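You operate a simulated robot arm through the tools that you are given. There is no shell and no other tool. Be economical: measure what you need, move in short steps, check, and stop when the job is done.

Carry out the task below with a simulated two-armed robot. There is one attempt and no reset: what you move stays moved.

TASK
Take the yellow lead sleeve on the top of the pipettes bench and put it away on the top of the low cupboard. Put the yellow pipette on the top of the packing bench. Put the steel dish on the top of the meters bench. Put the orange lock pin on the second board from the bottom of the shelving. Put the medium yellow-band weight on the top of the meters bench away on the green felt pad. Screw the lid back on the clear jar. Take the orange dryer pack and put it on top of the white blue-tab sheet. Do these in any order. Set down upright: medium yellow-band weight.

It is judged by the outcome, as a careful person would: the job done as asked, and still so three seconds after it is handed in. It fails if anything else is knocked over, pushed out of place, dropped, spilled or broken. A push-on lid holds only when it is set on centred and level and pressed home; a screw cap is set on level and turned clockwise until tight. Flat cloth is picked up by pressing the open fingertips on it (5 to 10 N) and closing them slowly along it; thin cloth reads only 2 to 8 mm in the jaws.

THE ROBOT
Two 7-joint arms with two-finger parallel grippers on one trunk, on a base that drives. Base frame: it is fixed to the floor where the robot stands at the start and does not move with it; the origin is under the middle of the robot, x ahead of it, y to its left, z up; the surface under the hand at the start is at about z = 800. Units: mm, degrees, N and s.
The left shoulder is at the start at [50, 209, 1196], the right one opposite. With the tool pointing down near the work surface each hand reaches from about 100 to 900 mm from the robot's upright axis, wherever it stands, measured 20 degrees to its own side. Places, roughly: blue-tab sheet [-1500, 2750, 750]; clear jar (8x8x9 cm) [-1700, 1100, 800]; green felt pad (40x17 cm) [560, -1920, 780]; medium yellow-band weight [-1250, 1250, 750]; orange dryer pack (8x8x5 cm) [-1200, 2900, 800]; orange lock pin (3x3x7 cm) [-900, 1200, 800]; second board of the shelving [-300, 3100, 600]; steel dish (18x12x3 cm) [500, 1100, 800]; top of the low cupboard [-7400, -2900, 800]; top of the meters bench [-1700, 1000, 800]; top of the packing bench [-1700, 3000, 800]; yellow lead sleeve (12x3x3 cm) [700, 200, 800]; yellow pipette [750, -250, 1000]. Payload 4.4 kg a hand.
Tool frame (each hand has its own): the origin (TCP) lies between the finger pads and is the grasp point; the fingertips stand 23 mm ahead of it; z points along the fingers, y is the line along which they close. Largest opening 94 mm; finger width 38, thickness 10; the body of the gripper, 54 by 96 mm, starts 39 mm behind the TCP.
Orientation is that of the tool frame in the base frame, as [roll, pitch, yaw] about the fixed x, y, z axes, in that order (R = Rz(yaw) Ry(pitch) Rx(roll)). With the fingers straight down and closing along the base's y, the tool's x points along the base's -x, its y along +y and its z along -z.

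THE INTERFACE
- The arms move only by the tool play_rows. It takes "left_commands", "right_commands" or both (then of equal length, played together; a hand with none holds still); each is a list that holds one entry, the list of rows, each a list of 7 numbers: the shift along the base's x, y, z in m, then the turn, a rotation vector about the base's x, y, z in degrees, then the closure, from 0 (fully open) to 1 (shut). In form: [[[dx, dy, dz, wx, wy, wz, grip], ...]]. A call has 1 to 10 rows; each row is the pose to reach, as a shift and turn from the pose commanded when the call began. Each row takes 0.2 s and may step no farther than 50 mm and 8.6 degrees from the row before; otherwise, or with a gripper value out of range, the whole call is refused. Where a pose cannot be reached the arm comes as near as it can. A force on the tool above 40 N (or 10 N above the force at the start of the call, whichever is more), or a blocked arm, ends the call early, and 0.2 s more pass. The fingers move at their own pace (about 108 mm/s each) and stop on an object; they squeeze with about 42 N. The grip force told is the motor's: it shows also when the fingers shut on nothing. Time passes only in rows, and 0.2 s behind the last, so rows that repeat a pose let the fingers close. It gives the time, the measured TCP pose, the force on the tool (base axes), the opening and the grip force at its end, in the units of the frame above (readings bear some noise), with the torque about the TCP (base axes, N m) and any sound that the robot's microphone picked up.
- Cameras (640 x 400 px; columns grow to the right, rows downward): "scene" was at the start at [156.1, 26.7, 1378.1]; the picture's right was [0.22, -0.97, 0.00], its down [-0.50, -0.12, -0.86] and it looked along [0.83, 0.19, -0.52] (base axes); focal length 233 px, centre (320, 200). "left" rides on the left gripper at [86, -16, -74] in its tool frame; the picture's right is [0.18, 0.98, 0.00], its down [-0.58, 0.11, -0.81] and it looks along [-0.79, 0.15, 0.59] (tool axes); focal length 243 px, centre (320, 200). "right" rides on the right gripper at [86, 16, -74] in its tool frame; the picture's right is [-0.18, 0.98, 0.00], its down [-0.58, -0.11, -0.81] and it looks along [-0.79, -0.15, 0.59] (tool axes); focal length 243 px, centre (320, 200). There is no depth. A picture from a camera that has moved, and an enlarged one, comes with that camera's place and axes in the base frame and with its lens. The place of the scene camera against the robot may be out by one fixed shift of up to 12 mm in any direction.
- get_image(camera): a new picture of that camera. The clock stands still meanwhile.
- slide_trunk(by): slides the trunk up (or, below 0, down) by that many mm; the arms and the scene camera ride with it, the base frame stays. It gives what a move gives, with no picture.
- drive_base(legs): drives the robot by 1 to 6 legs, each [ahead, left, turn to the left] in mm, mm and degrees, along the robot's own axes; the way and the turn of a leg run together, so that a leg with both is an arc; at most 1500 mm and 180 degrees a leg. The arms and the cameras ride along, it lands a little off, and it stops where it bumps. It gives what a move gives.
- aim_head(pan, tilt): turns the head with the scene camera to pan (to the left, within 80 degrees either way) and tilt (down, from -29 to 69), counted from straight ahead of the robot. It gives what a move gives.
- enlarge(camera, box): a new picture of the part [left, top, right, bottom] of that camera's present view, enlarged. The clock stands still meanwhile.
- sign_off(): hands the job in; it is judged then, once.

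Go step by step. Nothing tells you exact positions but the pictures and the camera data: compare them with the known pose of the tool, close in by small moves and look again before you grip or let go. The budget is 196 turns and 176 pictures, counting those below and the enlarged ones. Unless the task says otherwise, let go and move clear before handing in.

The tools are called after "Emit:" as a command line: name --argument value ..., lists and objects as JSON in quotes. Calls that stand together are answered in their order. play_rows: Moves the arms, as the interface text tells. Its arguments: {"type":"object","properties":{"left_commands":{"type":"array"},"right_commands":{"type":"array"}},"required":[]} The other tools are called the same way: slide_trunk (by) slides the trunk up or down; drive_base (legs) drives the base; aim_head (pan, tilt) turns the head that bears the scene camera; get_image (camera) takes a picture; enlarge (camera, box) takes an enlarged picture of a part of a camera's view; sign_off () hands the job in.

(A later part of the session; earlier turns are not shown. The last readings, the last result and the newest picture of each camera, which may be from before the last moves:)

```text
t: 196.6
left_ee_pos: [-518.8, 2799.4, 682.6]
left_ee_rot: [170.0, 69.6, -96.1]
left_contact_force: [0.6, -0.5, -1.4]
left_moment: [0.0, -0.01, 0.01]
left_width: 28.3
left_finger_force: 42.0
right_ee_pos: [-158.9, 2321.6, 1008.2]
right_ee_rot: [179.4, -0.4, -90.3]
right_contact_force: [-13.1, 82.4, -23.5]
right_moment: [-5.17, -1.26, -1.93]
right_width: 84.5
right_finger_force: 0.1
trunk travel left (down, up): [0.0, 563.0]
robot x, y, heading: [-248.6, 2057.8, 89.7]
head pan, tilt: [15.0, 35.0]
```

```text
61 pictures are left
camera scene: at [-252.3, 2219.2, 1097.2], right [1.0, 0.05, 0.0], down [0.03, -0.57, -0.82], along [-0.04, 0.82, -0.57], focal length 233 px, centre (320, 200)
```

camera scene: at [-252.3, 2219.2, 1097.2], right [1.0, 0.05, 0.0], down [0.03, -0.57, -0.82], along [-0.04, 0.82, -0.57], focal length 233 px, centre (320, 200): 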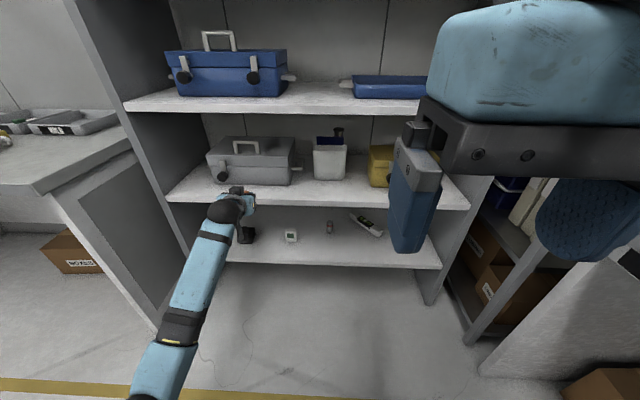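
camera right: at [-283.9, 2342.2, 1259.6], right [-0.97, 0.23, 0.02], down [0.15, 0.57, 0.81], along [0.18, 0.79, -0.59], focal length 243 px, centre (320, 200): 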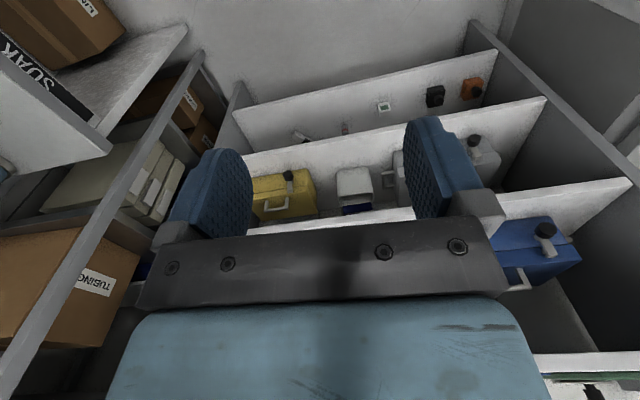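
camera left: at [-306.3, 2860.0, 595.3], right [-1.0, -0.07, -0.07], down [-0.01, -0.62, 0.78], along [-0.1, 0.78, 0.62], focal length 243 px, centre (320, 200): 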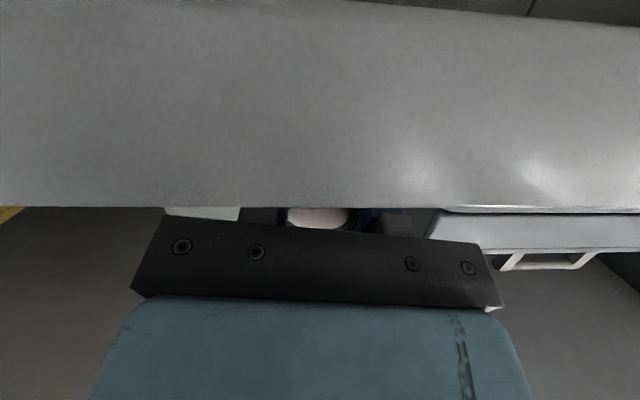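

The right hand crowds the head; I'll move it forward and down, raise the trunk 120 mm, then bring the left hand back down with the arm for a better posture.

Emit:
play_rows --right_commands '[[[0.02, 0.04, -0.01, 0, 0, 0, 0.1], [0.04, 0.08, -0.02, 0, 0, 0, 0.1], [0.06, 0.12, -0.03, 0, 0, 0, 0.1]]]'

Emit:
slide_trunk --by 130

Emit:
play_rows --left_commands '[[[0, 0, -0.03, 0, 0, 0, 1], [0, 0, -0.06, 0, 0, 0, 1], [0, 0, -0.09, 0, 0, 0, 1], [0, 0, -0.12, 0, 0, 0, 1], [0, 0, -0.12, 0, 0, 0, 1]]]'

```text
t: 197.4
left_ee_pos: [-518.0, 2799.6, 682.4]
left_ee_rot: [169.9, 69.6, -96.2]
left_contact_force: [0.8, 0.4, -0.8]
left_moment: [-0.01, -0.02, -0.02]
left_width: 28.4
left_finger_force: 41.6
right_ee_pos: [-98.8, 2437.5, 977.7]
right_ee_rot: [179.4, -0.3, -89.9]
right_contact_force: [-0.7, 0.4, -1.1]
right_moment: [-0.01, 0.03, -0.04]
right_width: 84.7
right_finger_force: 0.0
trunk travel left (down, up): [0.0, 563.0]
robot x, y, heading: [-246.6, 2057.8, 89.4]
head pan, tilt: [15.0, 35.0]
```

```text
t: 199.0
left_ee_pos: [-516.6, 2798.0, 812.9]
left_ee_rot: [170.0, 69.5, -96.2]
left_contact_force: [-0.4, 0.0, -0.3]
left_moment: [0.0, -0.04, -0.02]
left_width: 28.5
left_finger_force: 42.1
right_ee_pos: [-97.9, 2435.9, 1108.7]
right_ee_rot: [179.1, -0.3, -89.9]
right_contact_force: [0.0, -0.1, 0.0]
right_moment: [-0.01, 0.0, 0.01]
right_width: 84.5
right_finger_force: 0.0
trunk travel left (down, up): [-130.0, 433.0]
robot x, y, heading: [-246.0, 2061.2, 89.7]
head pan, tilt: [15.0, 35.0]
```

```text
t: 200.2
left_ee_pos: [-513.9, 2800.2, 689.6]
left_ee_rot: [170.0, 69.5, -96.1]
left_contact_force: [0.0, 0.5, -0.7]
left_moment: [0.0, 0.04, -0.01]
left_width: 28.5
left_finger_force: 41.8
right_ee_pos: [-98.5, 2436.3, 1109.0]
right_ee_rot: [179.2, -0.3, -89.9]
right_contact_force: [0.6, 0.2, 0.5]
right_moment: [-0.01, 0.03, 0.02]
right_width: 84.5
right_finger_force: 0.0
trunk travel left (down, up): [-130.0, 433.0]
robot x, y, heading: [-250.4, 2058.1, 89.6]
head pan, tilt: [15.0, 35.0]
```

It tracks well now. Advance into the shelf to y≈2918 and lower to z≈660.

Emit:
play_rows --left_commands '[[[0.01, 0.03, 0, 0, 0, 0, 1], [0.02, 0.06, 0, 0, 0, 0, 1], [0.02, 0.09, 0, 0, 0, 0, 1], [0.02, 0.118, 0, 0, 0, 0, 1], [0.02, 0.118, -0.015, 0, 0, 0, 1], [0.02, 0.118, -0.03, 0, 0, 0, 1], [0.02, 0.118, -0.03, 0, 0, 0, 1]]]'

Emit:
enlarge --camera "scene" --box '[160, 100, 360, 280]'

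Emit:
get_image --camera "left"

```text
t: 201.8
left_ee_pos: [-495.8, 2917.9, 661.9]
left_ee_rot: [169.9, 69.5, -96.2]
left_contact_force: [-0.7, 0.6, -0.6]
left_moment: [0.01, -0.01, -0.03]
left_width: 28.5
left_finger_force: 42.2
right_ee_pos: [-98.4, 2436.7, 1108.7]
right_ee_rot: [179.2, -0.3, -89.9]
right_contact_force: [-0.1, -0.3, -0.8]
right_moment: [0.05, -0.04, -0.01]
right_width: 84.6
right_finger_force: 0.1
trunk travel left (down, up): [-130.0, 433.0]
robot x, y, heading: [-250.0, 2054.9, 89.7]
head pan, tilt: [15.0, 35.0]
```

```text
2.22 times, centred on (260, 190) of scene
camera zoom: at [-269.1, 2215.6, 1227.1], right [0.97, 0.25, 0.0], down [0.15, -0.55, -0.82], along [-0.21, 0.79, -0.57], focal length 518 px, centre (453, 222)
```

zoom: 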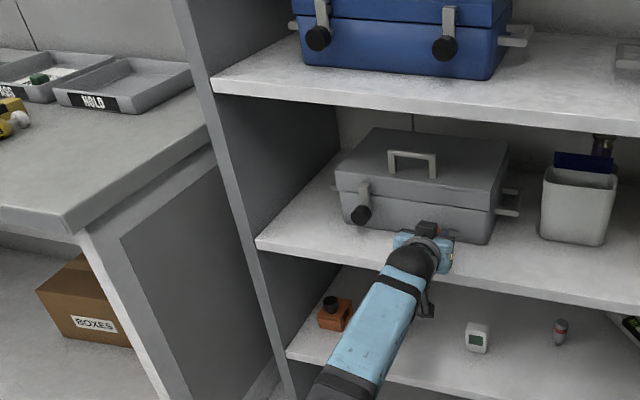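

```text
59 pictures are left
camera left: at [-478.0, 2818.9, 605.8], right [-0.99, -0.12, -0.11], down [-0.03, -0.56, 0.83], along [-0.16, 0.82, 0.55], focal length 243 px, centre (320, 200)
```

left: 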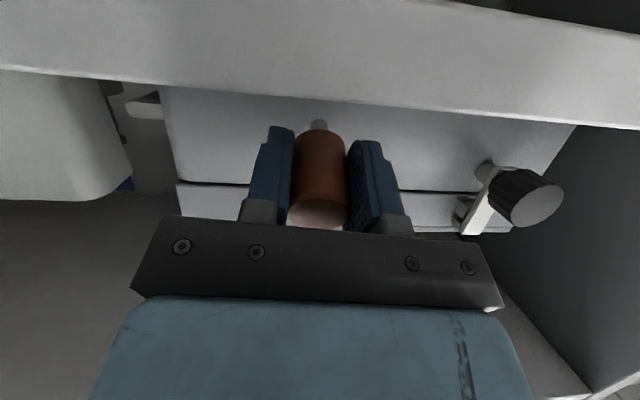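

Pin is above the front strip of board 2 (top z≈620). Lower ~15 mm to touch.

Emit:
play_rows --left_commands '[[[0, 0.004, -0.005, 0, 0, 0, 1], [0, 0.004, -0.009, 0, 0, 0, 1], [0, 0.004, -0.012, 0, 0, 0, 1], [0, 0.004, -0.015, 0, 0, 0, 1], [0, 0.004, -0.018, 0, 0, 0, 1]]]'

```text
t: 203.0
left_ee_pos: [-495.8, 2920.3, 647.0]
left_ee_rot: [170.0, 69.6, -96.3]
left_contact_force: [0.4, 0.8, 2.7]
left_moment: [0.02, -0.09, 0.03]
left_width: 28.6
left_finger_force: 41.8
right_ee_pos: [-99.8, 2435.8, 1108.2]
right_ee_rot: [179.2, -0.2, -89.9]
right_contact_force: [0.3, 0.4, 0.7]
right_moment: [0.0, 0.0, -0.01]
right_width: 84.6
right_finger_force: 0.1
trunk travel left (down, up): [-130.0, 433.0]
robot x, y, heading: [-249.2, 2055.2, 89.7]
head pan, tilt: [15.0, 35.0]
```

Contact. Opening slowly.

Emit:
play_rows --left_commands '[[[0, 0, 0.001, 0, 0, 0, 0.68], [0, 0, 0.001, 0, 0, 0, 0.66], [0, 0, 0.001, 0, 0, 0, 0.62], [0, 0, 0.001, 0, 0, 0, 0.58], [0, 0, 0.001, 0, 0, 0, 0.52], [0, 0, 0.001, 0, 0, 0, 0.46], [0, 0, 0.001, 0, 0, 0, 0.4], [0, 0, 0.001, 0, 0, 0, 0.4]]]'

Emit:
get_image --camera "left"

Emit:
enlarge --camera "scene" --box '[290, 140, 410, 240]'

```text
t: 204.8
left_ee_pos: [-496.0, 2921.6, 646.8]
left_ee_rot: [170.0, 69.5, -96.1]
left_contact_force: [-5.1, 0.2, 5.3]
left_moment: [0.06, -0.02, 0.01]
left_width: 54.0
left_finger_force: 0.1
right_ee_pos: [-99.9, 2436.4, 1108.1]
right_ee_rot: [179.4, -0.2, -89.9]
right_contact_force: [0.7, 0.6, 0.2]
right_moment: [0.02, 0.0, 0.02]
right_width: 84.7
right_finger_force: 0.1
trunk travel left (down, up): [-130.0, 433.0]
robot x, y, heading: [-249.7, 2055.2, 89.9]
head pan, tilt: [15.0, 35.0]
```

```text
58 pictures are left
camera left: at [-477.9, 2822.1, 590.7], right [-0.99, -0.12, -0.11], down [-0.03, -0.56, 0.83], along [-0.16, 0.82, 0.55], focal length 243 px, centre (320, 200)
```

left: 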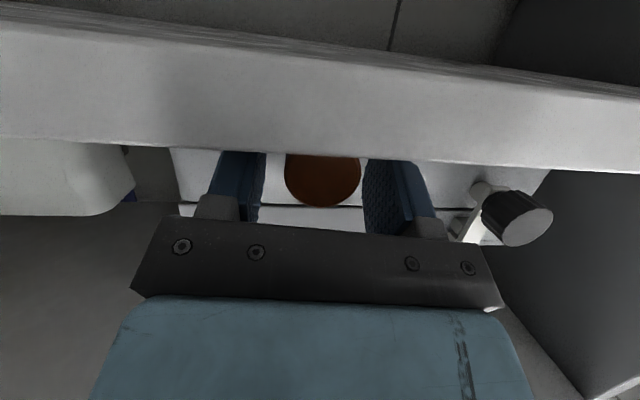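

```text
4.00 times, centred on (350, 190) of scene
camera zoom: at [-269.3, 2214.7, 1227.2], right [0.97, 0.25, 0.0], down [0.15, -0.55, -0.82], along [-0.21, 0.79, -0.57], focal length 933 px, centre (200, 240)
```

zoom: 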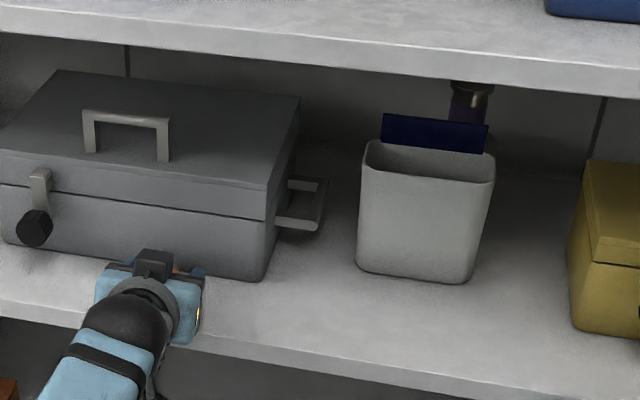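

The pin lies flat and free. Lift a little and back out.

Emit:
play_rows --left_commands '[[[0, 0, 0.012, 0, 0, 0, 0.35], [0, -0.01, 0.025, 0, 0, 0, 0.3], [0, -0.04, 0.035, 0, 0, 0, 0.3], [0, -0.08, 0.04, 0, 0, 0, 0.3], [0, -0.12, 0.05, 0, 0, 0, 0.3], [0, -0.16, 0.06, 0, 0, 0, 0.3]]]'

Emit:
enlarge --camera "scene" --box '[250, 130, 410, 250]'

```text
t: 206.2
left_ee_pos: [-501.0, 2826.2, 849.0]
left_ee_rot: [159.1, 81.6, -106.3]
left_contact_force: [-0.3, 0.5, -0.1]
left_moment: [-0.06, 0.0, -0.01]
left_width: 65.7
left_finger_force: 0.0
right_ee_pos: [-96.5, 2440.2, 1104.3]
right_ee_rot: [179.1, -0.5, -89.9]
right_contact_force: [-0.3, 0.2, 0.0]
right_moment: [-0.01, -0.02, 0.03]
right_width: 84.5
right_finger_force: 0.0
trunk travel left (down, up): [-130.0, 433.0]
robot x, y, heading: [-246.1, 2052.2, 89.7]
head pan, tilt: [15.0, 35.0]
stopped in row 6 (left hand): the arm was blocked; the commanded pose is now the measured one
```

```text
3.33 times, centred on (330, 190) of scene
camera zoom: at [-267.0, 2219.9, 1224.5], right [0.97, 0.25, 0.0], down [0.14, -0.56, -0.82], along [-0.21, 0.79, -0.58], focal length 777 px, centre (287, 233)
```

zoom: 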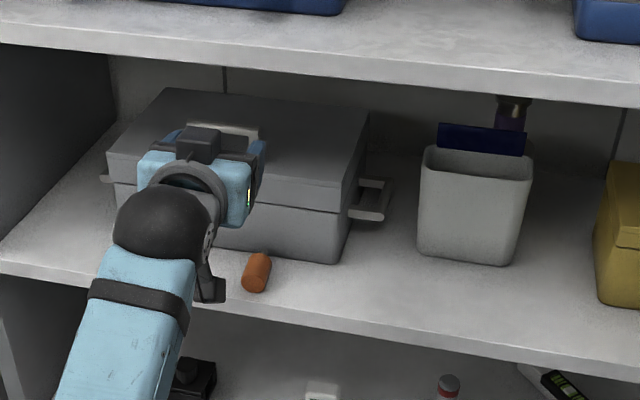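

The pin rests on the second board. Backing the robot off and restoring the trunk height.

Emit:
drive_base --legs '[[-120, 0, 0], [0, 350, 0]]'

Emit:
slide_trunk --by 290

Emit:
play_rows --left_commands '[[[-0.005, -0.02, 0.02, -8, 0, 0, 0.2], [-0.01, -0.04, 0.04, -16, 0, 0, 0.2], [-0.015, -0.06, 0.06, -24, 0, 0, 0.2], [-0.02, -0.08, 0.08, -32, 0, 0, 0.2], [-0.025, -0.1, 0.1, -40, 0, 0, 0.2], [-0.03, -0.12, 0.1, -48, 0, 0, 0.2], [-0.035, -0.14, 0.1, -56, 0, 0, 0.2], [-0.04, -0.16, 0.1, -64, 0, 0, 0.2], [-0.05, -0.18, 0.1, -72, 0, 0, 0.2], [-0.06, -0.2, 0.1, -80, 0, 0, 0.2]]]'

```text
t: 210.7
left_ee_pos: [-848.0, 2712.4, 845.6]
left_ee_rot: [160.0, 81.2, -105.4]
left_contact_force: [-0.2, -0.3, 0.7]
left_moment: [0.01, 0.0, 0.0]
left_width: 66.0
left_finger_force: 0.1
right_ee_pos: [-448.1, 2328.7, 1103.4]
right_ee_rot: [179.3, -1.2, -89.7]
right_contact_force: [0.6, 0.4, -0.2]
right_moment: [-0.05, 0.0, -0.01]
right_width: 84.6
right_finger_force: 0.0
trunk travel left (down, up): [-130.0, 433.0]
robot x, y, heading: [-596.7, 1935.5, 89.7]
head pan, tilt: [15.0, 35.0]
```

```text
t: 213.6
left_ee_pos: [-850.5, 2705.7, 1147.1]
left_ee_rot: [158.6, 82.2, -106.9]
left_contact_force: [0.5, -0.8, -0.1]
left_moment: [-0.02, 0.01, 0.03]
left_width: 65.8
left_finger_force: 0.1
right_ee_pos: [-447.8, 2317.8, 1397.8]
right_ee_rot: [179.2, -0.3, -89.6]
right_contact_force: [-1.2, 0.8, 0.5]
right_moment: [-0.03, -0.05, 0.01]
right_width: 84.7
right_finger_force: 0.2
trunk travel left (down, up): [-420.0, 143.0]
robot x, y, heading: [-596.9, 1938.8, 89.8]
head pan, tilt: [15.0, 35.0]
```

```text
t: 215.8
left_ee_pos: [-985.4, 2585.2, 1184.3]
left_ee_rot: [175.2, 2.5, -92.3]
left_contact_force: [-0.4, 0.5, 0.2]
left_moment: [-0.03, 0.0, 0.03]
left_width: 75.0
left_finger_force: 0.1
left hand out of reach, approached as far as the arm can: row 7, 8, 9, 10
right_ee_pos: [-450.0, 2318.2, 1398.2]
right_ee_rot: [179.4, -0.2, -89.8]
right_contact_force: [0.0, 0.5, 0.3]
right_moment: [-0.01, -0.02, -0.01]
right_width: 84.3
right_finger_force: 0.0
trunk travel left (down, up): [-420.0, 143.0]
robot x, y, heading: [-595.5, 1936.9, 89.8]
head pan, tilt: [15.0, 35.0]
```

Left hand is back to pointing down. Tuck it in, then turn to face the meters bench for the jar.

Emit:
play_rows --left_commands '[[[0.03, -0.03, 0, 5, 0, 0, 0.1], [0.06, -0.06, 0, 5, 0, 0, 0.1], [0.09, -0.09, 0, 5, 0, 0, 0.1], [0.12, -0.12, 0, 5, 0, 0, 0.1], [0.15, -0.15, 0, 5, 0, 0, 0.1]]]' --right_commands '[[[0.03, 0.01, -0.04, 0, 0, 0, 0.1], [0.06, 0.02, -0.08, 0, 0, 0, 0.1], [0.09, 0.03, -0.12, 0, 0, 0, 0.1], [0.09, 0.04, -0.16, 0, 0, 0, 0.1], [0.09, 0.05, -0.2, 0, 0, 0, 0.1]]]'

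Emit:
drive_base --legs '[[0, 450, 0], [0, 0, 180], [190, 0, 0]]'

Emit:
aim_head --pan -20 --tilt 40

Emit:
get_image --camera "scene"

Emit:
get_image --camera "right"

```text
refused: row 1 steps farther than a row can; nothing moved
```

```text
t: 228.7
left_ee_pos: [-675.4, 1094.4, 1185.4]
left_ee_rot: [175.0, 2.6, 86.7]
left_contact_force: [0.3, -0.5, -1.2]
left_moment: [-0.02, 0.01, -0.03]
left_width: 75.2
left_finger_force: 0.1
right_ee_pos: [-1207.4, 1371.1, 1398.0]
right_ee_rot: [179.2, -0.3, 89.2]
right_contact_force: [0.3, 0.8, -0.1]
right_moment: [0.02, 0.01, -0.01]
right_width: 85.0
right_finger_force: 0.0
trunk travel left (down, up): [-420.0, 143.0]
robot x, y, heading: [-1048.8, 1750.9, -91.1]
head pan, tilt: [15.0, 35.0]
```

```text
t: 229.7
left_ee_pos: [-674.4, 1093.4, 1184.2]
left_ee_rot: [175.0, 2.6, 86.7]
left_contact_force: [-0.4, 0.4, -0.3]
left_moment: [0.0, 0.03, 0.02]
left_width: 74.8
left_finger_force: 0.2
right_ee_pos: [-1207.7, 1373.2, 1398.9]
right_ee_rot: [179.2, -0.2, 89.2]
right_contact_force: [0.1, 0.1, 0.8]
right_moment: [0.03, 0.01, -0.04]
right_width: 84.7
right_finger_force: 0.0
trunk travel left (down, up): [-420.0, 143.0]
robot x, y, heading: [-1051.6, 1751.4, -91.2]
head pan, tilt: [-20.0, 40.0]
```

```text
55 pictures are left
camera scene: at [-1083.5, 1609.6, 1509.5], right [-0.93, 0.36, 0.0], down [0.23, 0.6, -0.77], along [-0.28, -0.71, -0.64], focal length 233 px, centre (320, 200)
```

scene: 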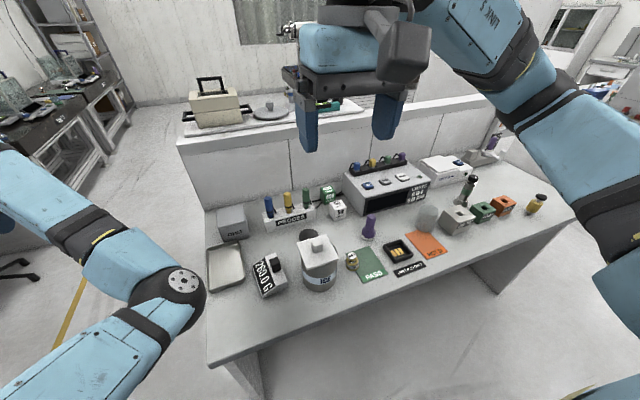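

```text
54 pictures are left
camera right: at [-1191.1, 1457.8, 1472.8], right [0.98, -0.2, 0.01], down [-0.13, -0.58, 0.8], along [-0.15, -0.79, -0.6], focal length 243 px, centre (320, 200)
```

right: 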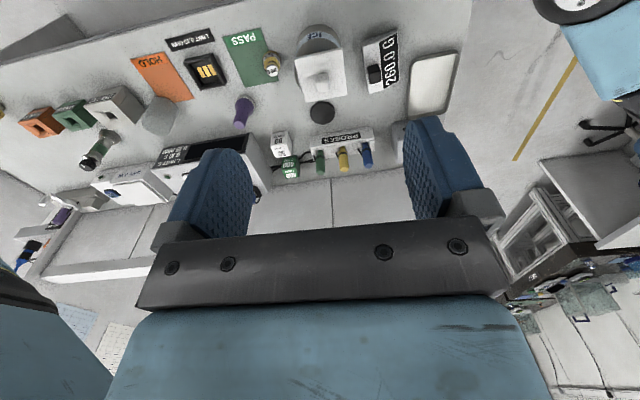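

I see the layout; also a yellow item at the far right end. Zooming to tell which is the medium yellow-band weight, and to check the black lid and jar.

Emit:
enlarge --camera "scene" --box '[440, 170, 560, 245]'

Emit:
enlarge --camera "scene" --box '[290, 190, 450, 300]'

```text
5.33 times, centred on (500, 208) of scene
camera zoom: at [-1083.5, 1609.6, 1509.5], right [-0.93, 0.36, 0.0], down [0.23, 0.6, -0.77], along [-0.28, -0.71, -0.64], focal length 1243 px, centre (-640, 160)
```

zoom: 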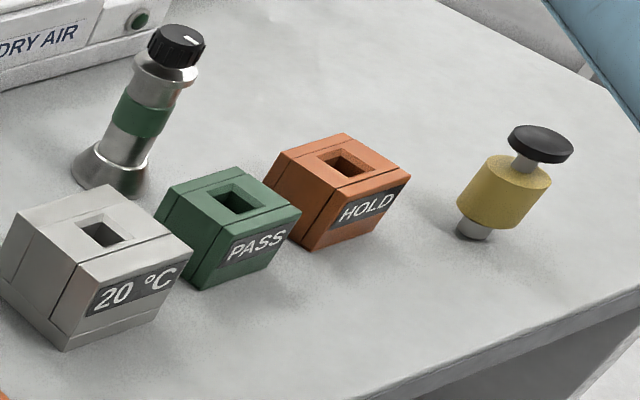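

```text
3.64 times, centred on (370, 245) of scene
camera zoom: at [-1083.5, 1609.6, 1509.5], right [-0.93, 0.36, 0.0], down [0.23, 0.6, -0.77], along [-0.28, -0.71, -0.64], focal length 848 px, centre (138, 36)
```

zoom: 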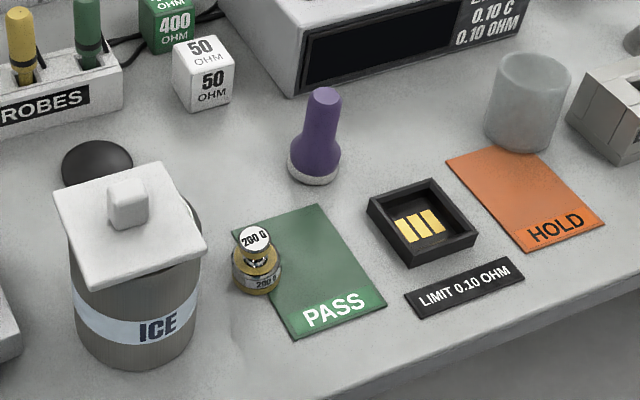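

The weight is the gold 200 g one by the PASS mat; the black disc at [-1264, 1025] is the jar's lid. I'll use the left hand for it: first rotate the left hand so it closes along y.

Emit:
play_rows --left_commands '[[[0, 0.01, 0, 0, 0, -8.5, 0.1], [0, 0.02, 0, 0, 0, -17, 0.1], [0, 0.03, 0, 0, 0, -25.5, 0.1], [0, 0.04, 0, 0, 0, -34, 0.1], [0, 0.05, 0, 0, 0, -42.5, 0.1], [0, 0.06, 0, 0, 0, -51, 0.1], [0, 0.07, 0, 0, 0, -59.5, 0.1], [0, 0.08, 0, 0, 0, -68, 0.1], [0, 0.09, 0, 0, 0, -76.5, 0.1], [0, 0.1, 0, 0, 0, -85, 0.1]]]'

Emit:
drive_base --legs '[[0, -400, 1.2]]'

Emit:
get_image --camera "left"

```text
t: 231.9
left_ee_pos: [-621.9, 1152.9, 1155.7]
left_ee_rot: [175.1, 2.7, 1.5]
left_contact_force: [0.1, -0.1, -0.4]
left_moment: [0.03, 0.01, 0.0]
left_width: 84.4
left_finger_force: 0.0
left hand out of reach, approached as far as the arm can: row 1, 2, 3, 4, 5, 6, 7, 8, 9, 10
right_ee_pos: [-1208.2, 1372.3, 1398.5]
right_ee_rot: [179.2, -0.2, 89.2]
right_contact_force: [-0.8, 0.3, 0.5]
right_moment: [0.02, -0.01, 0.02]
right_width: 84.6
right_finger_force: 0.0
trunk travel left (down, up): [-420.0, 143.0]
robot x, y, heading: [-1055.3, 1751.4, -91.0]
head pan, tilt: [-20.0, 40.0]
```

```text
t: 236.0
left_ee_pos: [-1010.0, 1164.7, 1156.2]
left_ee_rot: [175.0, 2.5, 2.6]
left_contact_force: [-1.0, -0.3, -1.8]
left_moment: [-0.03, -0.01, 0.0]
left_width: 84.7
left_finger_force: 0.0
right_ee_pos: [-1601.2, 1375.3, 1398.6]
right_ee_rot: [179.2, -0.1, 90.2]
right_contact_force: [-0.3, 0.5, 0.2]
right_moment: [0.02, 0.02, -0.03]
right_width: 84.5
right_finger_force: 0.0
trunk travel left (down, up): [-420.0, 143.0]
robot x, y, heading: [-1453.5, 1757.3, -90.3]
head pan, tilt: [-20.0, 40.0]
```

```text
51 pictures are left
camera left: at [-922.7, 1191.8, 1223.7], right [0.23, -0.97, 0.08], down [-0.54, -0.06, 0.84], along [-0.81, -0.24, -0.54], focal length 243 px, centre (320, 200)
```

left: 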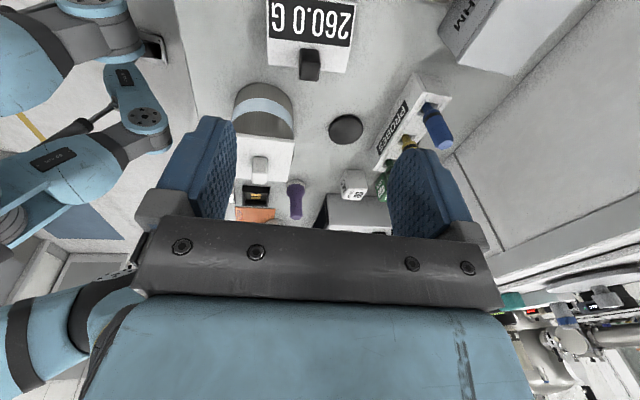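

The left camera agrees: lid at about [-1258, 1021]. Level the hand and move above it at safe height.

Emit:
play_rows --left_commands '[[[-0.036, -0.021, 0, 2.5, -1.2, -1.3, 0.0], [-0.072, -0.041, 0, 5, -2.5, -2.6, 0.0], [-0.107, -0.062, 0, 5, -2.5, -2.6, 0.0], [-0.143, -0.082, 0, 5, -2.5, -2.6, 0.0], [-0.179, -0.103, 0, 5, -2.5, -2.6, 0.0], [-0.215, -0.123, -0.01, 5, -2.5, -2.6, 0.0], [-0.249, -0.143, -0.03, 5, -2.5, -2.6, 0.0], [-0.249, -0.143, -0.07, 5, -2.5, -2.6, 0.0], [-0.249, -0.143, -0.11, 5, -2.5, -2.6, 0.0], [-0.249, -0.143, -0.15, 5, -2.5, -2.6, 0.0]]]'

Emit:
get_image --camera "left"

Emit:
get_image --camera "scene"

```text
t: 238.2
left_ee_pos: [-1258.7, 1021.9, 1005.6]
left_ee_rot: [180.0, 0.1, 0.1]
left_contact_force: [-0.5, -0.8, -1.0]
left_moment: [0.03, 0.02, 0.0]
left_width: 93.9
left_finger_force: 0.1
left hand out of reach, approached as far as the arm can: row 1, 2, 3, 4, 5, 6, 7
right_ee_pos: [-1599.6, 1374.8, 1398.9]
right_ee_rot: [179.3, -0.4, 90.2]
right_contact_force: [-0.3, -0.2, -0.2]
right_moment: [0.02, -0.01, 0.02]
right_width: 84.3
right_finger_force: 0.1
trunk travel left (down, up): [-420.0, 143.0]
robot x, y, heading: [-1451.6, 1753.8, -90.4]
head pan, tilt: [-20.0, 40.0]
```

```text
50 pictures are left
camera left: at [-1172.8, 1039.0, 1079.3], right [0.19, -0.98, 0.0], down [-0.58, -0.11, 0.81], along [-0.79, -0.15, -0.59], focal length 243 px, centre (320, 200)
```

left: 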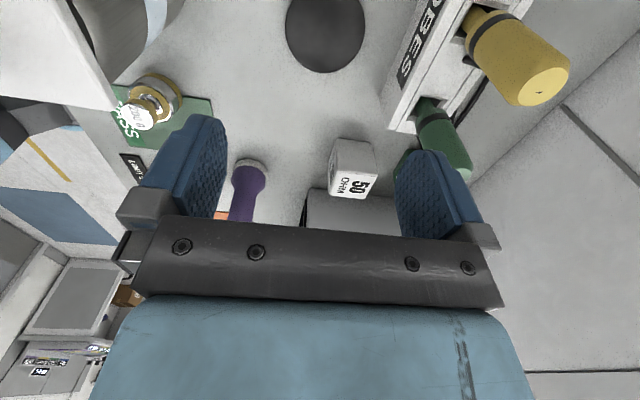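

```text
49 pictures are left
camera scene: at [-1478.9, 1613.5, 1509.5], right [-0.94, 0.35, 0.0], down [0.22, 0.6, -0.77], along [-0.27, -0.72, -0.64], focal length 233 px, centre (320, 200)
```

scene: 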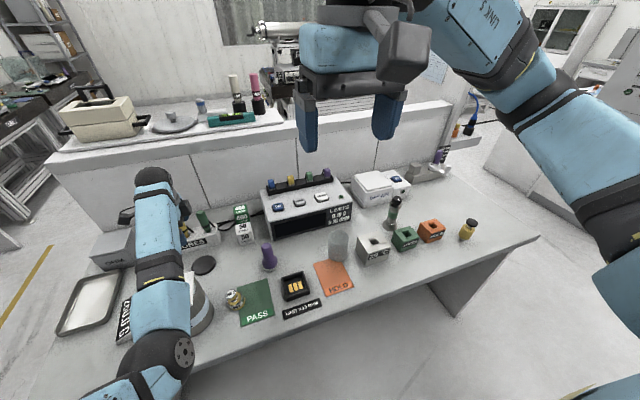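

The lid is ~77 mm wide, centred at [-1262, 1016]. The forearm will clear the pot. Descend around the lid.

Emit:
play_rows --left_commands '[[[-0.003, -0.006, -0.04, 0, 0, 0, 0], [-0.003, -0.006, -0.08, 0, 0, 0, 0], [-0.003, -0.006, -0.11, 0, 0, 0, 0], [-0.003, -0.006, -0.13, 0, 0, 0, 0], [-0.003, -0.006, -0.13, 0, 0, 0, 0]]]'

Emit:
get_image --camera "left"

```text
t: 239.4
left_ee_pos: [-1263.0, 1017.7, 874.9]
left_ee_rot: [-180.0, -0.1, 0.1]
left_contact_force: [-0.8, 0.6, -0.2]
left_moment: [-0.02, -0.01, -0.02]
left_width: 94.1
left_finger_force: 0.0
right_ee_pos: [-1600.5, 1376.0, 1399.1]
right_ee_rot: [179.2, -0.2, 90.2]
right_contact_force: [-0.4, -0.2, 0.2]
right_moment: [0.02, -0.01, 0.03]
right_width: 84.5
right_finger_force: 0.1
trunk travel left (down, up): [-420.0, 143.0]
robot x, y, heading: [-1455.3, 1754.4, -90.4]
head pan, tilt: [-20.0, 40.0]
```

```text
48 pictures are left
camera left: at [-1177.4, 1034.1, 949.0], right [0.19, -0.98, 0.0], down [-0.58, -0.11, 0.81], along [-0.79, -0.15, -0.59], focal length 243 px, centre (320, 200)
```

left: 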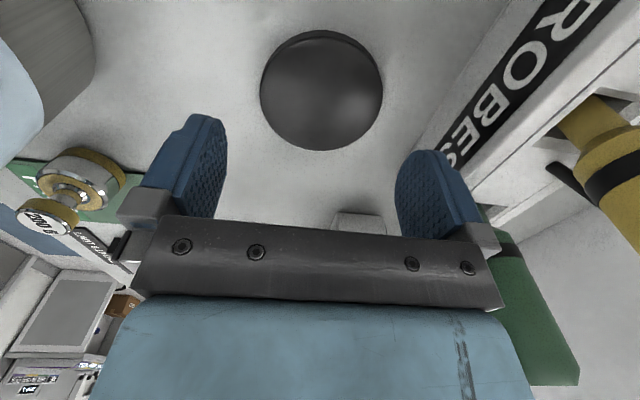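

Centred. Down to z≈829 and close.

Emit:
play_rows --left_commands '[[[0.007, 0.001, -0.02, 0, 0, 0, 0], [0.008, 0.001, -0.035, 0, 0, 0, 0], [0.008, 0.001, -0.046, 0, 0, 0, 0], [0.008, 0.001, -0.046, 0, 0, 0, 0], [0.008, 0.001, -0.046, 0, 0, 0, 0.15], [0.008, 0.001, -0.046, 0, 0, 0, 0.3], [0.008, 0.001, -0.046, 0, 0, 0, 0.6], [0.008, 0.001, -0.046, 0, 0, 0, 0.6]]]'

Emit:
get_image --camera "left"

```text
t: 241.2
left_ee_pos: [-1257.4, 1014.0, 852.1]
left_ee_rot: [178.0, -0.4, 0.3]
left_contact_force: [-0.3, 0.1, 0.7]
left_moment: [0.0, -0.06, 0.02]
left_width: 37.6
left_finger_force: 0.1
right_ee_pos: [-1607.6, 1384.4, 1402.0]
right_ee_rot: [178.8, 0.3, 90.2]
right_contact_force: [-0.2, 0.6, -0.3]
right_moment: [-0.04, 0.01, 0.0]
right_width: 84.8
right_finger_force: 0.1
trunk travel left (down, up): [-420.0, 143.0]
robot x, y, heading: [-1451.0, 1754.7, -90.3]
head pan, tilt: [-20.0, 40.0]
```

```text
47 pictures are left
camera left: at [-1172.4, 1032.6, 926.2], right [0.19, -0.98, 0.03], down [-0.59, -0.08, 0.81], along [-0.79, -0.17, -0.59], focal length 243 px, centre (320, 200)
```

left: 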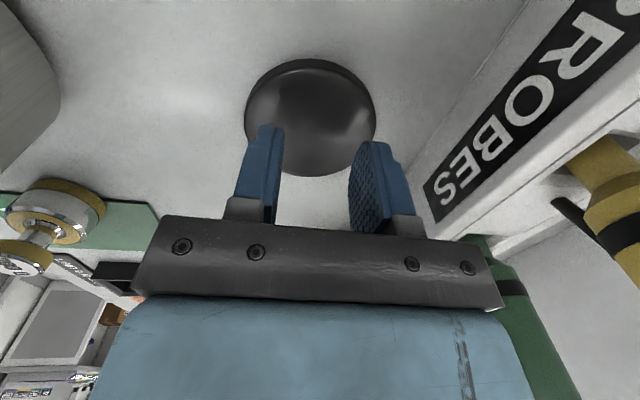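

It stopped at z 852 although not reporting contact — something may be limiting. I'll check from the scene camera before doing more.

Emit:
get_image --camera "scene"

Emit:
enlarge --camera "scene" --box '[40, 180, 280, 400]'

```text
46 pictures are left
camera scene: at [-1487.4, 1626.1, 1511.0], right [-0.94, 0.35, -0.01], down [0.23, 0.6, -0.77], along [-0.26, -0.72, -0.64], focal length 233 px, centre (320, 200)
```

scene: 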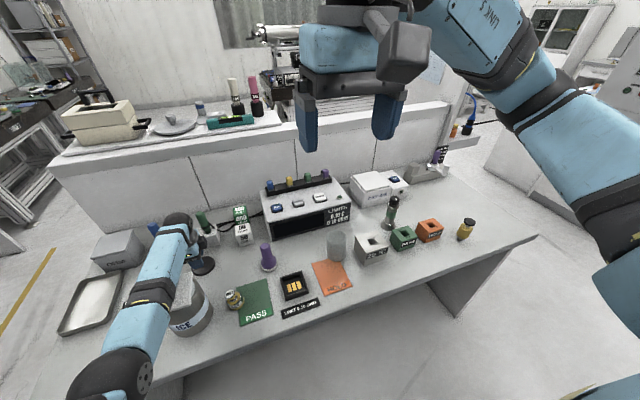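

```text
1.82 times, centred on (160, 290) of scene
camera zoom: at [-1487.4, 1626.1, 1511.0], right [-0.94, 0.35, -0.01], down [0.23, 0.6, -0.77], along [-0.26, -0.72, -0.64], focal length 424 px, centre (611, 36)
```

zoom: 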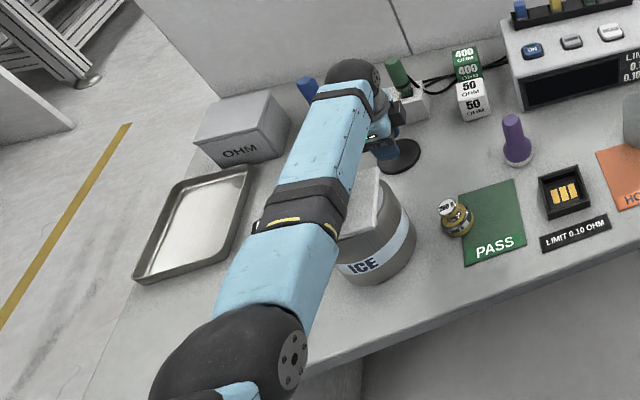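

The left forearm/elbow is pressing near the pot or bench edge. Raise the hand straight up at once.

Emit:
play_rows --left_commands '[[[0, 0, 0.02, 0, 0, 0, 0.3], [0, 0, 0.05, 0, 0, 0, 0.1], [0, 0, 0.09, 0, 0, 0, 0], [0, 0, 0.13, 0, 0, 0, 0], [0, 0, 0.17, 0, 0, 0, 0], [0, 0, 0.21, 0, 0, 0, 0], [0, 0, 0.25, 0, 0, 0, 0]]]'

Emit:
enlarge --camera "scene" --box '[40, 180, 280, 400]'

```text
t: 242.8
left_ee_pos: [-1254.6, 1016.1, 1079.7]
left_ee_rot: [-179.9, -0.1, 0.1]
left_contact_force: [0.0, 0.5, -0.3]
left_moment: [0.02, 0.04, 0.02]
left_width: 94.1
left_finger_force: 0.1
right_ee_pos: [-1600.6, 1374.8, 1397.7]
right_ee_rot: [179.3, -0.1, 90.2]
right_contact_force: [0.6, 0.4, -0.1]
right_moment: [-0.02, -0.01, -0.01]
right_width: 84.3
right_finger_force: 0.0
trunk travel left (down, up): [-420.0, 143.0]
robot x, y, heading: [-1453.3, 1755.0, -90.3]
head pan, tilt: [-20.0, 40.0]
```

```text
1.82 times, centred on (160, 290) of scene
camera zoom: at [-1479.7, 1614.2, 1509.4], right [-0.94, 0.35, 0.0], down [0.22, 0.6, -0.77], along [-0.27, -0.72, -0.64], focal length 424 px, centre (611, 36)
```

zoom: 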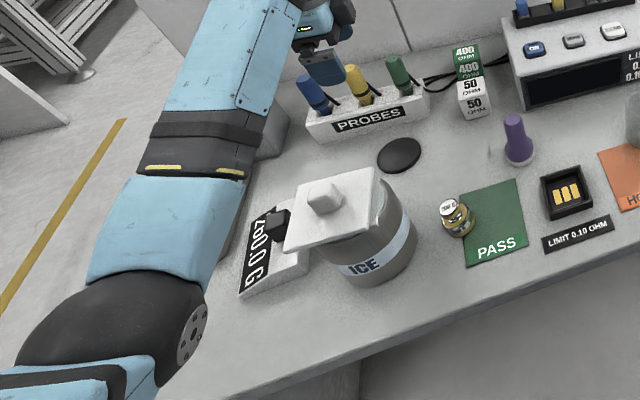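

The pot's lid was nudged again (I'll recentre it afterwards). I'll raise the trunk fully and shift the base so the forearm comes in higher and from the left.

Emit:
slide_trunk --by 140

Emit:
drive_base --legs '[[40, 130, 0.3]]'

Emit:
play_rows --left_commands '[[[-0.03, 0.01, -0.02, 0, 0, 0, 0], [-0.06, 0.02, -0.05, 0, 0, 0, 0], [-0.09, 0.03, -0.08, 0, 0, 0, 0], [-0.12, 0.04, -0.11, 0, 0, 0, 0], [-0.13, 0.04, -0.15, 0, 0, 0, 0], [-0.13, 0.04, -0.19, 0, 0, 0, 0], [-0.13, 0.04, -0.23, 0, 0, 0, 0], [-0.13, 0.04, -0.26, 0, 0, 0, 0]]]'

Emit:
get_image --camera "scene"

Emit:
get_image --camera "left"

```text
t: 244.4
left_ee_pos: [-1253.1, 1014.5, 1218.6]
left_ee_rot: [180.0, 0.0, 0.1]
left_contact_force: [-0.8, 0.4, 0.7]
left_moment: [-0.02, -0.03, 0.01]
left_width: 94.1
left_finger_force: 0.0
right_ee_pos: [-1600.3, 1373.5, 1537.1]
right_ee_rot: [179.3, -0.2, 90.2]
right_contact_force: [-1.1, 0.1, 0.3]
right_moment: [0.03, -0.01, -0.03]
right_width: 84.7
right_finger_force: 0.0
trunk travel left (down, up): [-560.0, 3.0]
robot x, y, heading: [-1452.2, 1752.0, -90.3]
head pan, tilt: [-20.0, 40.0]
```

```text
t: 246.2
left_ee_pos: [-1122.3, 976.6, 1220.8]
left_ee_rot: [180.0, -0.1, 0.5]
left_contact_force: [-0.1, -0.2, 0.2]
left_moment: [0.02, -0.02, 0.0]
left_width: 93.9
left_finger_force: 0.0
right_ee_pos: [-1471.3, 1333.2, 1540.0]
right_ee_rot: [179.2, -0.2, 90.5]
right_contact_force: [0.6, -0.8, -0.1]
right_moment: [-0.01, -0.01, 0.0]
right_width: 84.4
right_finger_force: 0.0
trunk travel left (down, up): [-560.0, 3.0]
robot x, y, heading: [-1319.0, 1714.8, -90.0]
head pan, tilt: [-20.0, 40.0]
```

```text
t: 248.0
left_ee_pos: [-1250.7, 1016.6, 959.6]
left_ee_rot: [179.9, -0.1, 0.5]
left_contact_force: [0.0, 0.0, -0.4]
left_moment: [-0.01, 0.01, 0.02]
left_width: 94.0
left_finger_force: 0.0
right_ee_pos: [-1469.6, 1332.9, 1537.6]
right_ee_rot: [179.1, -0.3, 90.6]
right_contact_force: [1.2, 0.6, 0.1]
right_moment: [0.02, 0.03, 0.01]
right_width: 84.5
right_finger_force: 0.1
trunk travel left (down, up): [-560.0, 3.0]
robot x, y, heading: [-1320.7, 1712.7, -90.0]
head pan, tilt: [-20.0, 40.0]
```

```text
43 pictures are left
camera scene: at [-1351.2, 1572.8, 1649.4], right [-0.94, 0.34, 0.0], down [0.22, 0.6, -0.77], along [-0.26, -0.72, -0.64], focal length 233 px, centre (320, 200)
```

scene: 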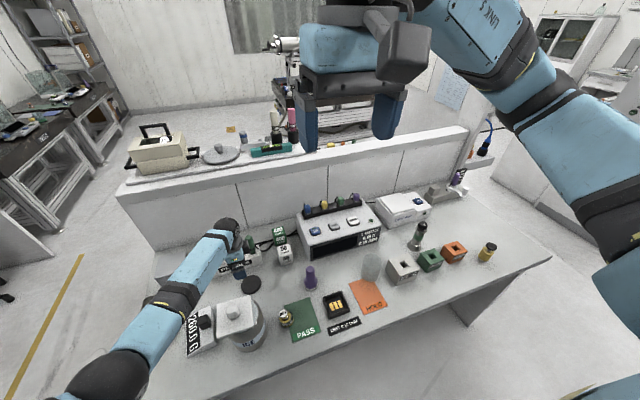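

```text
42 pictures are left
camera left: at [-1164.9, 1033.5, 1033.4], right [0.19, -0.98, 0.0], down [-0.58, -0.11, 0.81], along [-0.79, -0.16, -0.59], focal length 243 px, centre (320, 200)
```

left: 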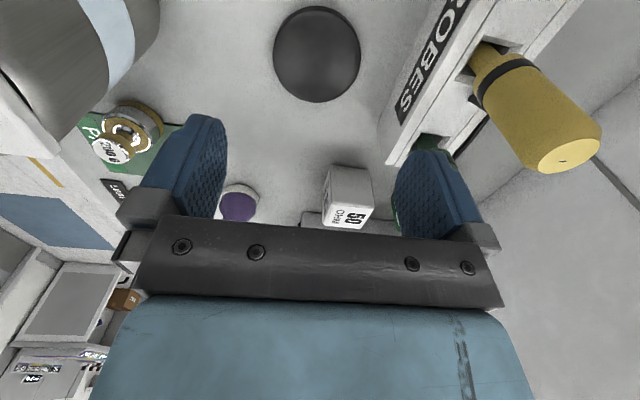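

The forearm is now clear of the pot. Descend around the lid at [-1256, 1017] and close.

Emit:
play_rows --left_commands '[[[-0.004, 0, -0.03, 0, 0, 0, 0], [-0.004, 0, -0.06, 0, 0, 0, 0], [-0.004, 0, -0.09, 0, 0, 0, 0], [-0.004, 0, -0.115, 0, 0, 0, 0], [-0.004, 0, -0.13, 0, 0, 0, 0], [-0.004, 0, -0.13, 0, 0, 0, 0], [-0.004, 0, -0.13, 0, 0, 0, 0.15], [-0.004, 0, -0.13, 0, 0, 0, 0.3], [-0.004, 0, -0.13, 0, 0, 0, 0.6], [-0.004, 0, -0.13, 0, 0, 0, 0.6]]]'

```text
t: 250.2
left_ee_pos: [-1252.4, 1029.9, 844.8]
left_ee_rot: [179.9, -0.1, 0.4]
left_contact_force: [0.5, -0.4, -0.1]
left_moment: [0.01, 0.0, -0.02]
left_width: 37.5
left_finger_force: 0.1
left hand out of reach, approached as far as the arm can: row 4, 5, 6, 7, 8, 9, 10
right_ee_pos: [-1469.6, 1333.0, 1538.2]
right_ee_rot: [179.2, -0.3, 90.5]
right_contact_force: [-0.7, -0.1, 0.5]
right_moment: [0.01, -0.03, -0.02]
right_width: 84.7
right_finger_force: 0.0
trunk travel left (down, up): [-560.0, 3.0]
robot x, y, heading: [-1323.3, 1718.1, -90.1]
head pan, tilt: [-20.0, 40.0]
```

Just out of reach with the trunk this high. Open, raise, lower the trunk 60 mm, then descend again.

Emit:
play_rows --left_commands '[[[0, 0, 0.02, 0, 0, 0, 0.3], [0, 0, 0.05, 0, 0, 0, 0], [0, -0.006, 0.08, 0, 0, 0, 0], [0, -0.013, 0.1, 0, 0, 0, 0]]]'

Emit:
slide_trunk --by -70

Emit:
get_image --camera "left"

```text
t: 251.2
left_ee_pos: [-1248.9, 1016.2, 947.7]
left_ee_rot: [-180.0, 0.0, 0.5]
left_contact_force: [-0.1, 1.1, 0.3]
left_moment: [0.01, -0.03, 0.03]
left_width: 94.0
left_finger_force: 0.0
right_ee_pos: [-1468.8, 1332.9, 1538.9]
right_ee_rot: [179.3, -0.2, 90.6]
right_contact_force: [0.0, -0.3, 0.8]
right_moment: [-0.02, -0.02, 0.0]
right_width: 84.5
right_finger_force: 0.2
trunk travel left (down, up): [-560.0, 3.0]
robot x, y, heading: [-1324.9, 1711.9, -90.0]
head pan, tilt: [-20.0, 40.0]
```

```text
t: 252.3
left_ee_pos: [-1250.2, 1015.7, 875.3]
left_ee_rot: [179.9, -0.2, 0.4]
left_contact_force: [1.3, -0.2, -0.3]
left_moment: [0.02, 0.01, 0.01]
left_width: 93.8
left_finger_force: 0.0
right_ee_pos: [-1470.5, 1333.3, 1468.0]
right_ee_rot: [179.2, -0.2, 90.6]
right_contact_force: [-0.3, -0.1, 0.0]
right_moment: [-0.03, 0.0, 0.0]
right_width: 84.6
right_finger_force: 0.1
trunk travel left (down, up): [-490.0, 73.0]
robot x, y, heading: [-1324.1, 1712.3, -89.6]
head pan, tilt: [-20.0, 40.0]
```

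```text
41 pictures are left
camera left: at [-1165.0, 1033.3, 950.2], right [0.19, -0.98, 0.0], down [-0.58, -0.11, 0.81], along [-0.79, -0.16, -0.59], focal length 243 px, centre (320, 200)
```

left: 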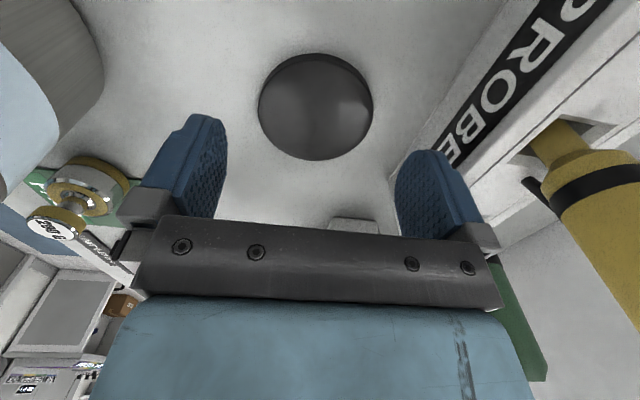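

Aligned. Descend 46 mm and close.

Emit:
play_rows --left_commands '[[[0, 0.002, -0.02, 0, 0, 0, 0], [0, 0.002, -0.035, 0, 0, 0, 0], [0, 0.002, -0.046, 0, 0, 0, 0], [0, 0.002, -0.046, 0, 0, 0, 0], [0, 0.002, -0.046, 0, 0, 0, 0.15], [0, 0.002, -0.046, 0, 0, 0, 0.3], [0, 0.002, -0.046, 0, 0, 0, 0.6], [0, 0.002, -0.046, 0, 0, 0, 0.8]]]'

```text
t: 254.1
left_ee_pos: [-1249.8, 1018.4, 830.6]
left_ee_rot: [-180.0, -0.1, 0.5]
left_contact_force: [-0.5, 0.6, 1.7]
left_moment: [0.02, 0.05, 0.0]
left_width: 74.5
left_finger_force: 42.2
right_ee_pos: [-1470.4, 1334.2, 1469.1]
right_ee_rot: [179.2, -0.3, 90.4]
right_contact_force: [0.5, -0.6, -0.1]
right_moment: [0.01, 0.04, 0.01]
right_width: 84.6
right_finger_force: 0.0
trunk travel left (down, up): [-490.0, 73.0]
robot x, y, heading: [-1323.7, 1715.3, -89.9]
head pan, tilt: [-20.0, 40.0]
```

Lid gripped (74.5 mm). Lift it straight up.

Emit:
play_rows --left_commands '[[[0, 0, 0.04, 0, 0, 0, 0.8], [0, 0, 0.08, 0, 0, 0, 0.8], [0, 0, 0.12, 0, 0, 0, 0.8], [0, 0, 0.16, 0, 0, 0, 0.8], [0, 0, 0.2, 0, 0, 0, 0.8], [0, 0, 0.24, 0, 0, 0, 0.8]]]'

```text
t: 255.5
left_ee_pos: [-1251.1, 1018.4, 1070.5]
left_ee_rot: [179.9, -0.1, 0.5]
left_contact_force: [-0.9, 0.0, -1.0]
left_moment: [-0.01, 0.0, -0.03]
left_width: 74.4
left_finger_force: 42.0
right_ee_pos: [-1470.4, 1334.4, 1468.2]
right_ee_rot: [179.2, -0.2, 90.5]
right_contact_force: [0.4, -1.0, -0.1]
right_moment: [-0.02, 0.01, -0.02]
right_width: 84.5
right_finger_force: 0.0
trunk travel left (down, up): [-490.0, 73.0]
robot x, y, heading: [-1323.7, 1712.7, -90.1]
head pan, tilt: [-20.0, 40.0]
```

Emit:
drive_base --legs '[[-60, -500, 0]]'

Emit:
get_image --camera "left"

Emit:
get_image --camera "scene"

```text
t: 260.4
left_ee_pos: [-1739.9, 1078.6, 1068.5]
left_ee_rot: [180.0, -0.1, 1.0]
left_contact_force: [0.4, 0.3, -1.3]
left_moment: [0.0, 0.04, 0.01]
left_width: 74.6
left_finger_force: 42.9
right_ee_pos: [-1962.3, 1389.8, 1467.7]
right_ee_rot: [179.2, -0.1, 90.9]
right_contact_force: [0.3, 0.6, -0.2]
right_moment: [0.03, -0.02, -0.01]
right_width: 84.8
right_finger_force: 0.1
trunk travel left (down, up): [-490.0, 73.0]
robot x, y, heading: [-1815.9, 1769.8, -89.4]
head pan, tilt: [-20.0, 40.0]
```

```text
40 pictures are left
camera left: at [-1654.4, 1095.0, 1143.6], right [0.2, -0.98, 0.0], down [-0.58, -0.12, 0.81], along [-0.79, -0.16, -0.59], focal length 243 px, centre (320, 200)
```

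left: 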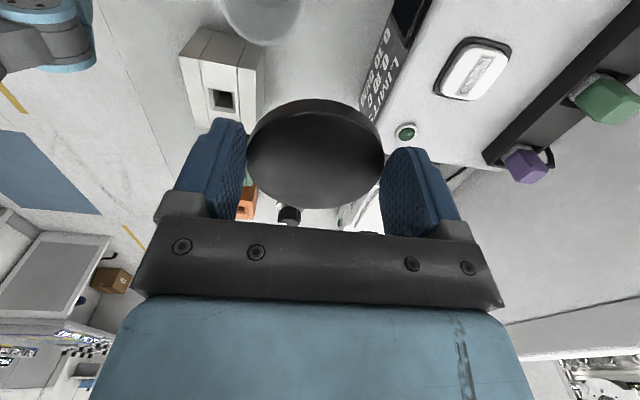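

```text
39 pictures are left
camera scene: at [-1844.5, 1630.4, 1579.5], right [-0.94, 0.33, 0.0], down [0.21, 0.61, -0.77], along [-0.25, -0.72, -0.64], focal length 233 px, centre (320, 200)
```

scene: 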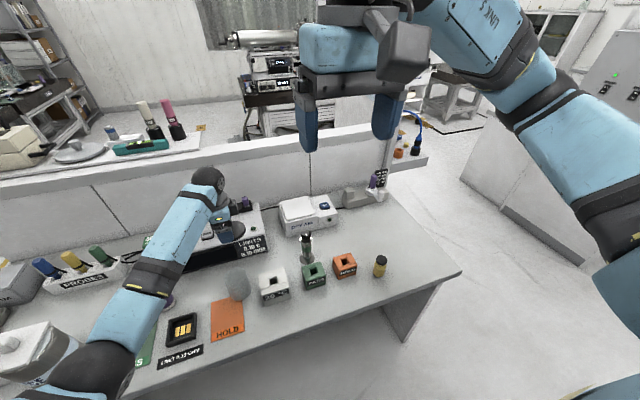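

The jar seems at about [-1722, 1132]. I'll shift the hand toward +x for a proper camera view of it.

Emit:
play_rows --left_commands '[[[0.03, 0.015, 0, 0, 0, 0, 0.8], [0.06, 0.03, 0, 0, 0, 0, 0.8], [0.09, 0.045, 0, 0, 0, 0, 0.8], [0.12, 0.053, 0, 0, 0, 0, 0.8], [0.12, 0.053, 0, 0, 0, 0, 0.8]]]'

Emit:
get_image --camera "left"

```text
t: 261.6
left_ee_pos: [-1620.7, 1132.7, 1068.1]
left_ee_rot: [-179.9, -0.1, 1.0]
left_contact_force: [-0.4, -0.1, -0.5]
left_moment: [-0.02, 0.0, 0.0]
left_width: 74.5
left_finger_force: 41.9
right_ee_pos: [-1963.0, 1388.9, 1468.4]
right_ee_rot: [179.2, -0.2, 91.1]
right_contact_force: [0.0, 0.2, 0.7]
right_moment: [-0.01, -0.01, 0.01]
right_width: 84.3
right_finger_force: 0.0
trunk travel left (down, up): [-490.0, 73.0]
robot x, y, heading: [-1818.4, 1771.1, -89.4]
head pan, tilt: [-20.0, 40.0]
```

```text
38 pictures are left
camera left: at [-1535.0, 1149.2, 1143.0], right [0.2, -0.98, 0.0], down [-0.58, -0.12, 0.81], along [-0.79, -0.16, -0.59], focal length 243 px, centre (320, 200)
```

left: 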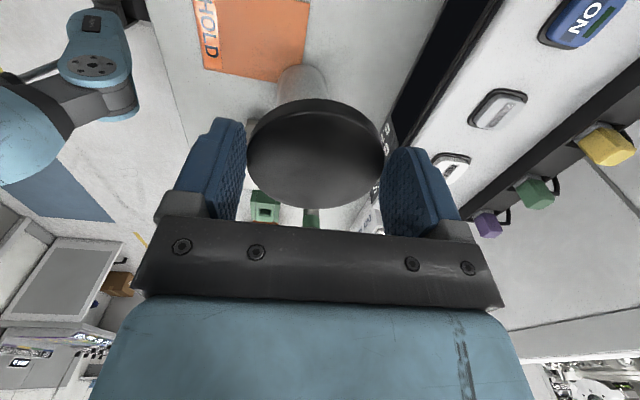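

The held lid hides the jar here; the right-hand camera should see it.

Emit:
enlarge --camera "right" --box '[280, 0, 640, 220]'

```text
1.78 times, centred on (460, 110) of right
camera zoom: at [-1948.7, 1475.0, 1542.6], right [0.99, -0.17, 0.01], down [-0.11, -0.59, 0.8], along [-0.13, -0.79, -0.6], focal length 431 px, centre (71, 360)
```

zoom: 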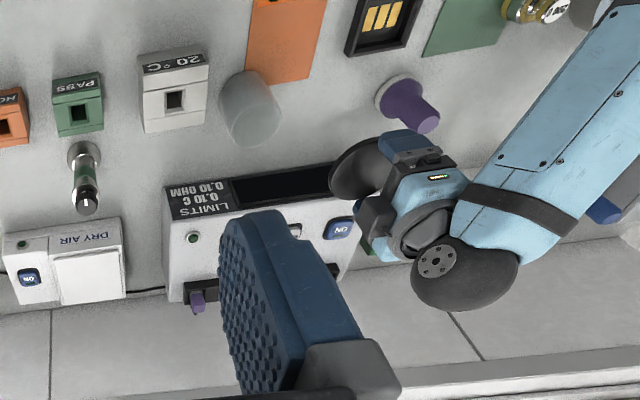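

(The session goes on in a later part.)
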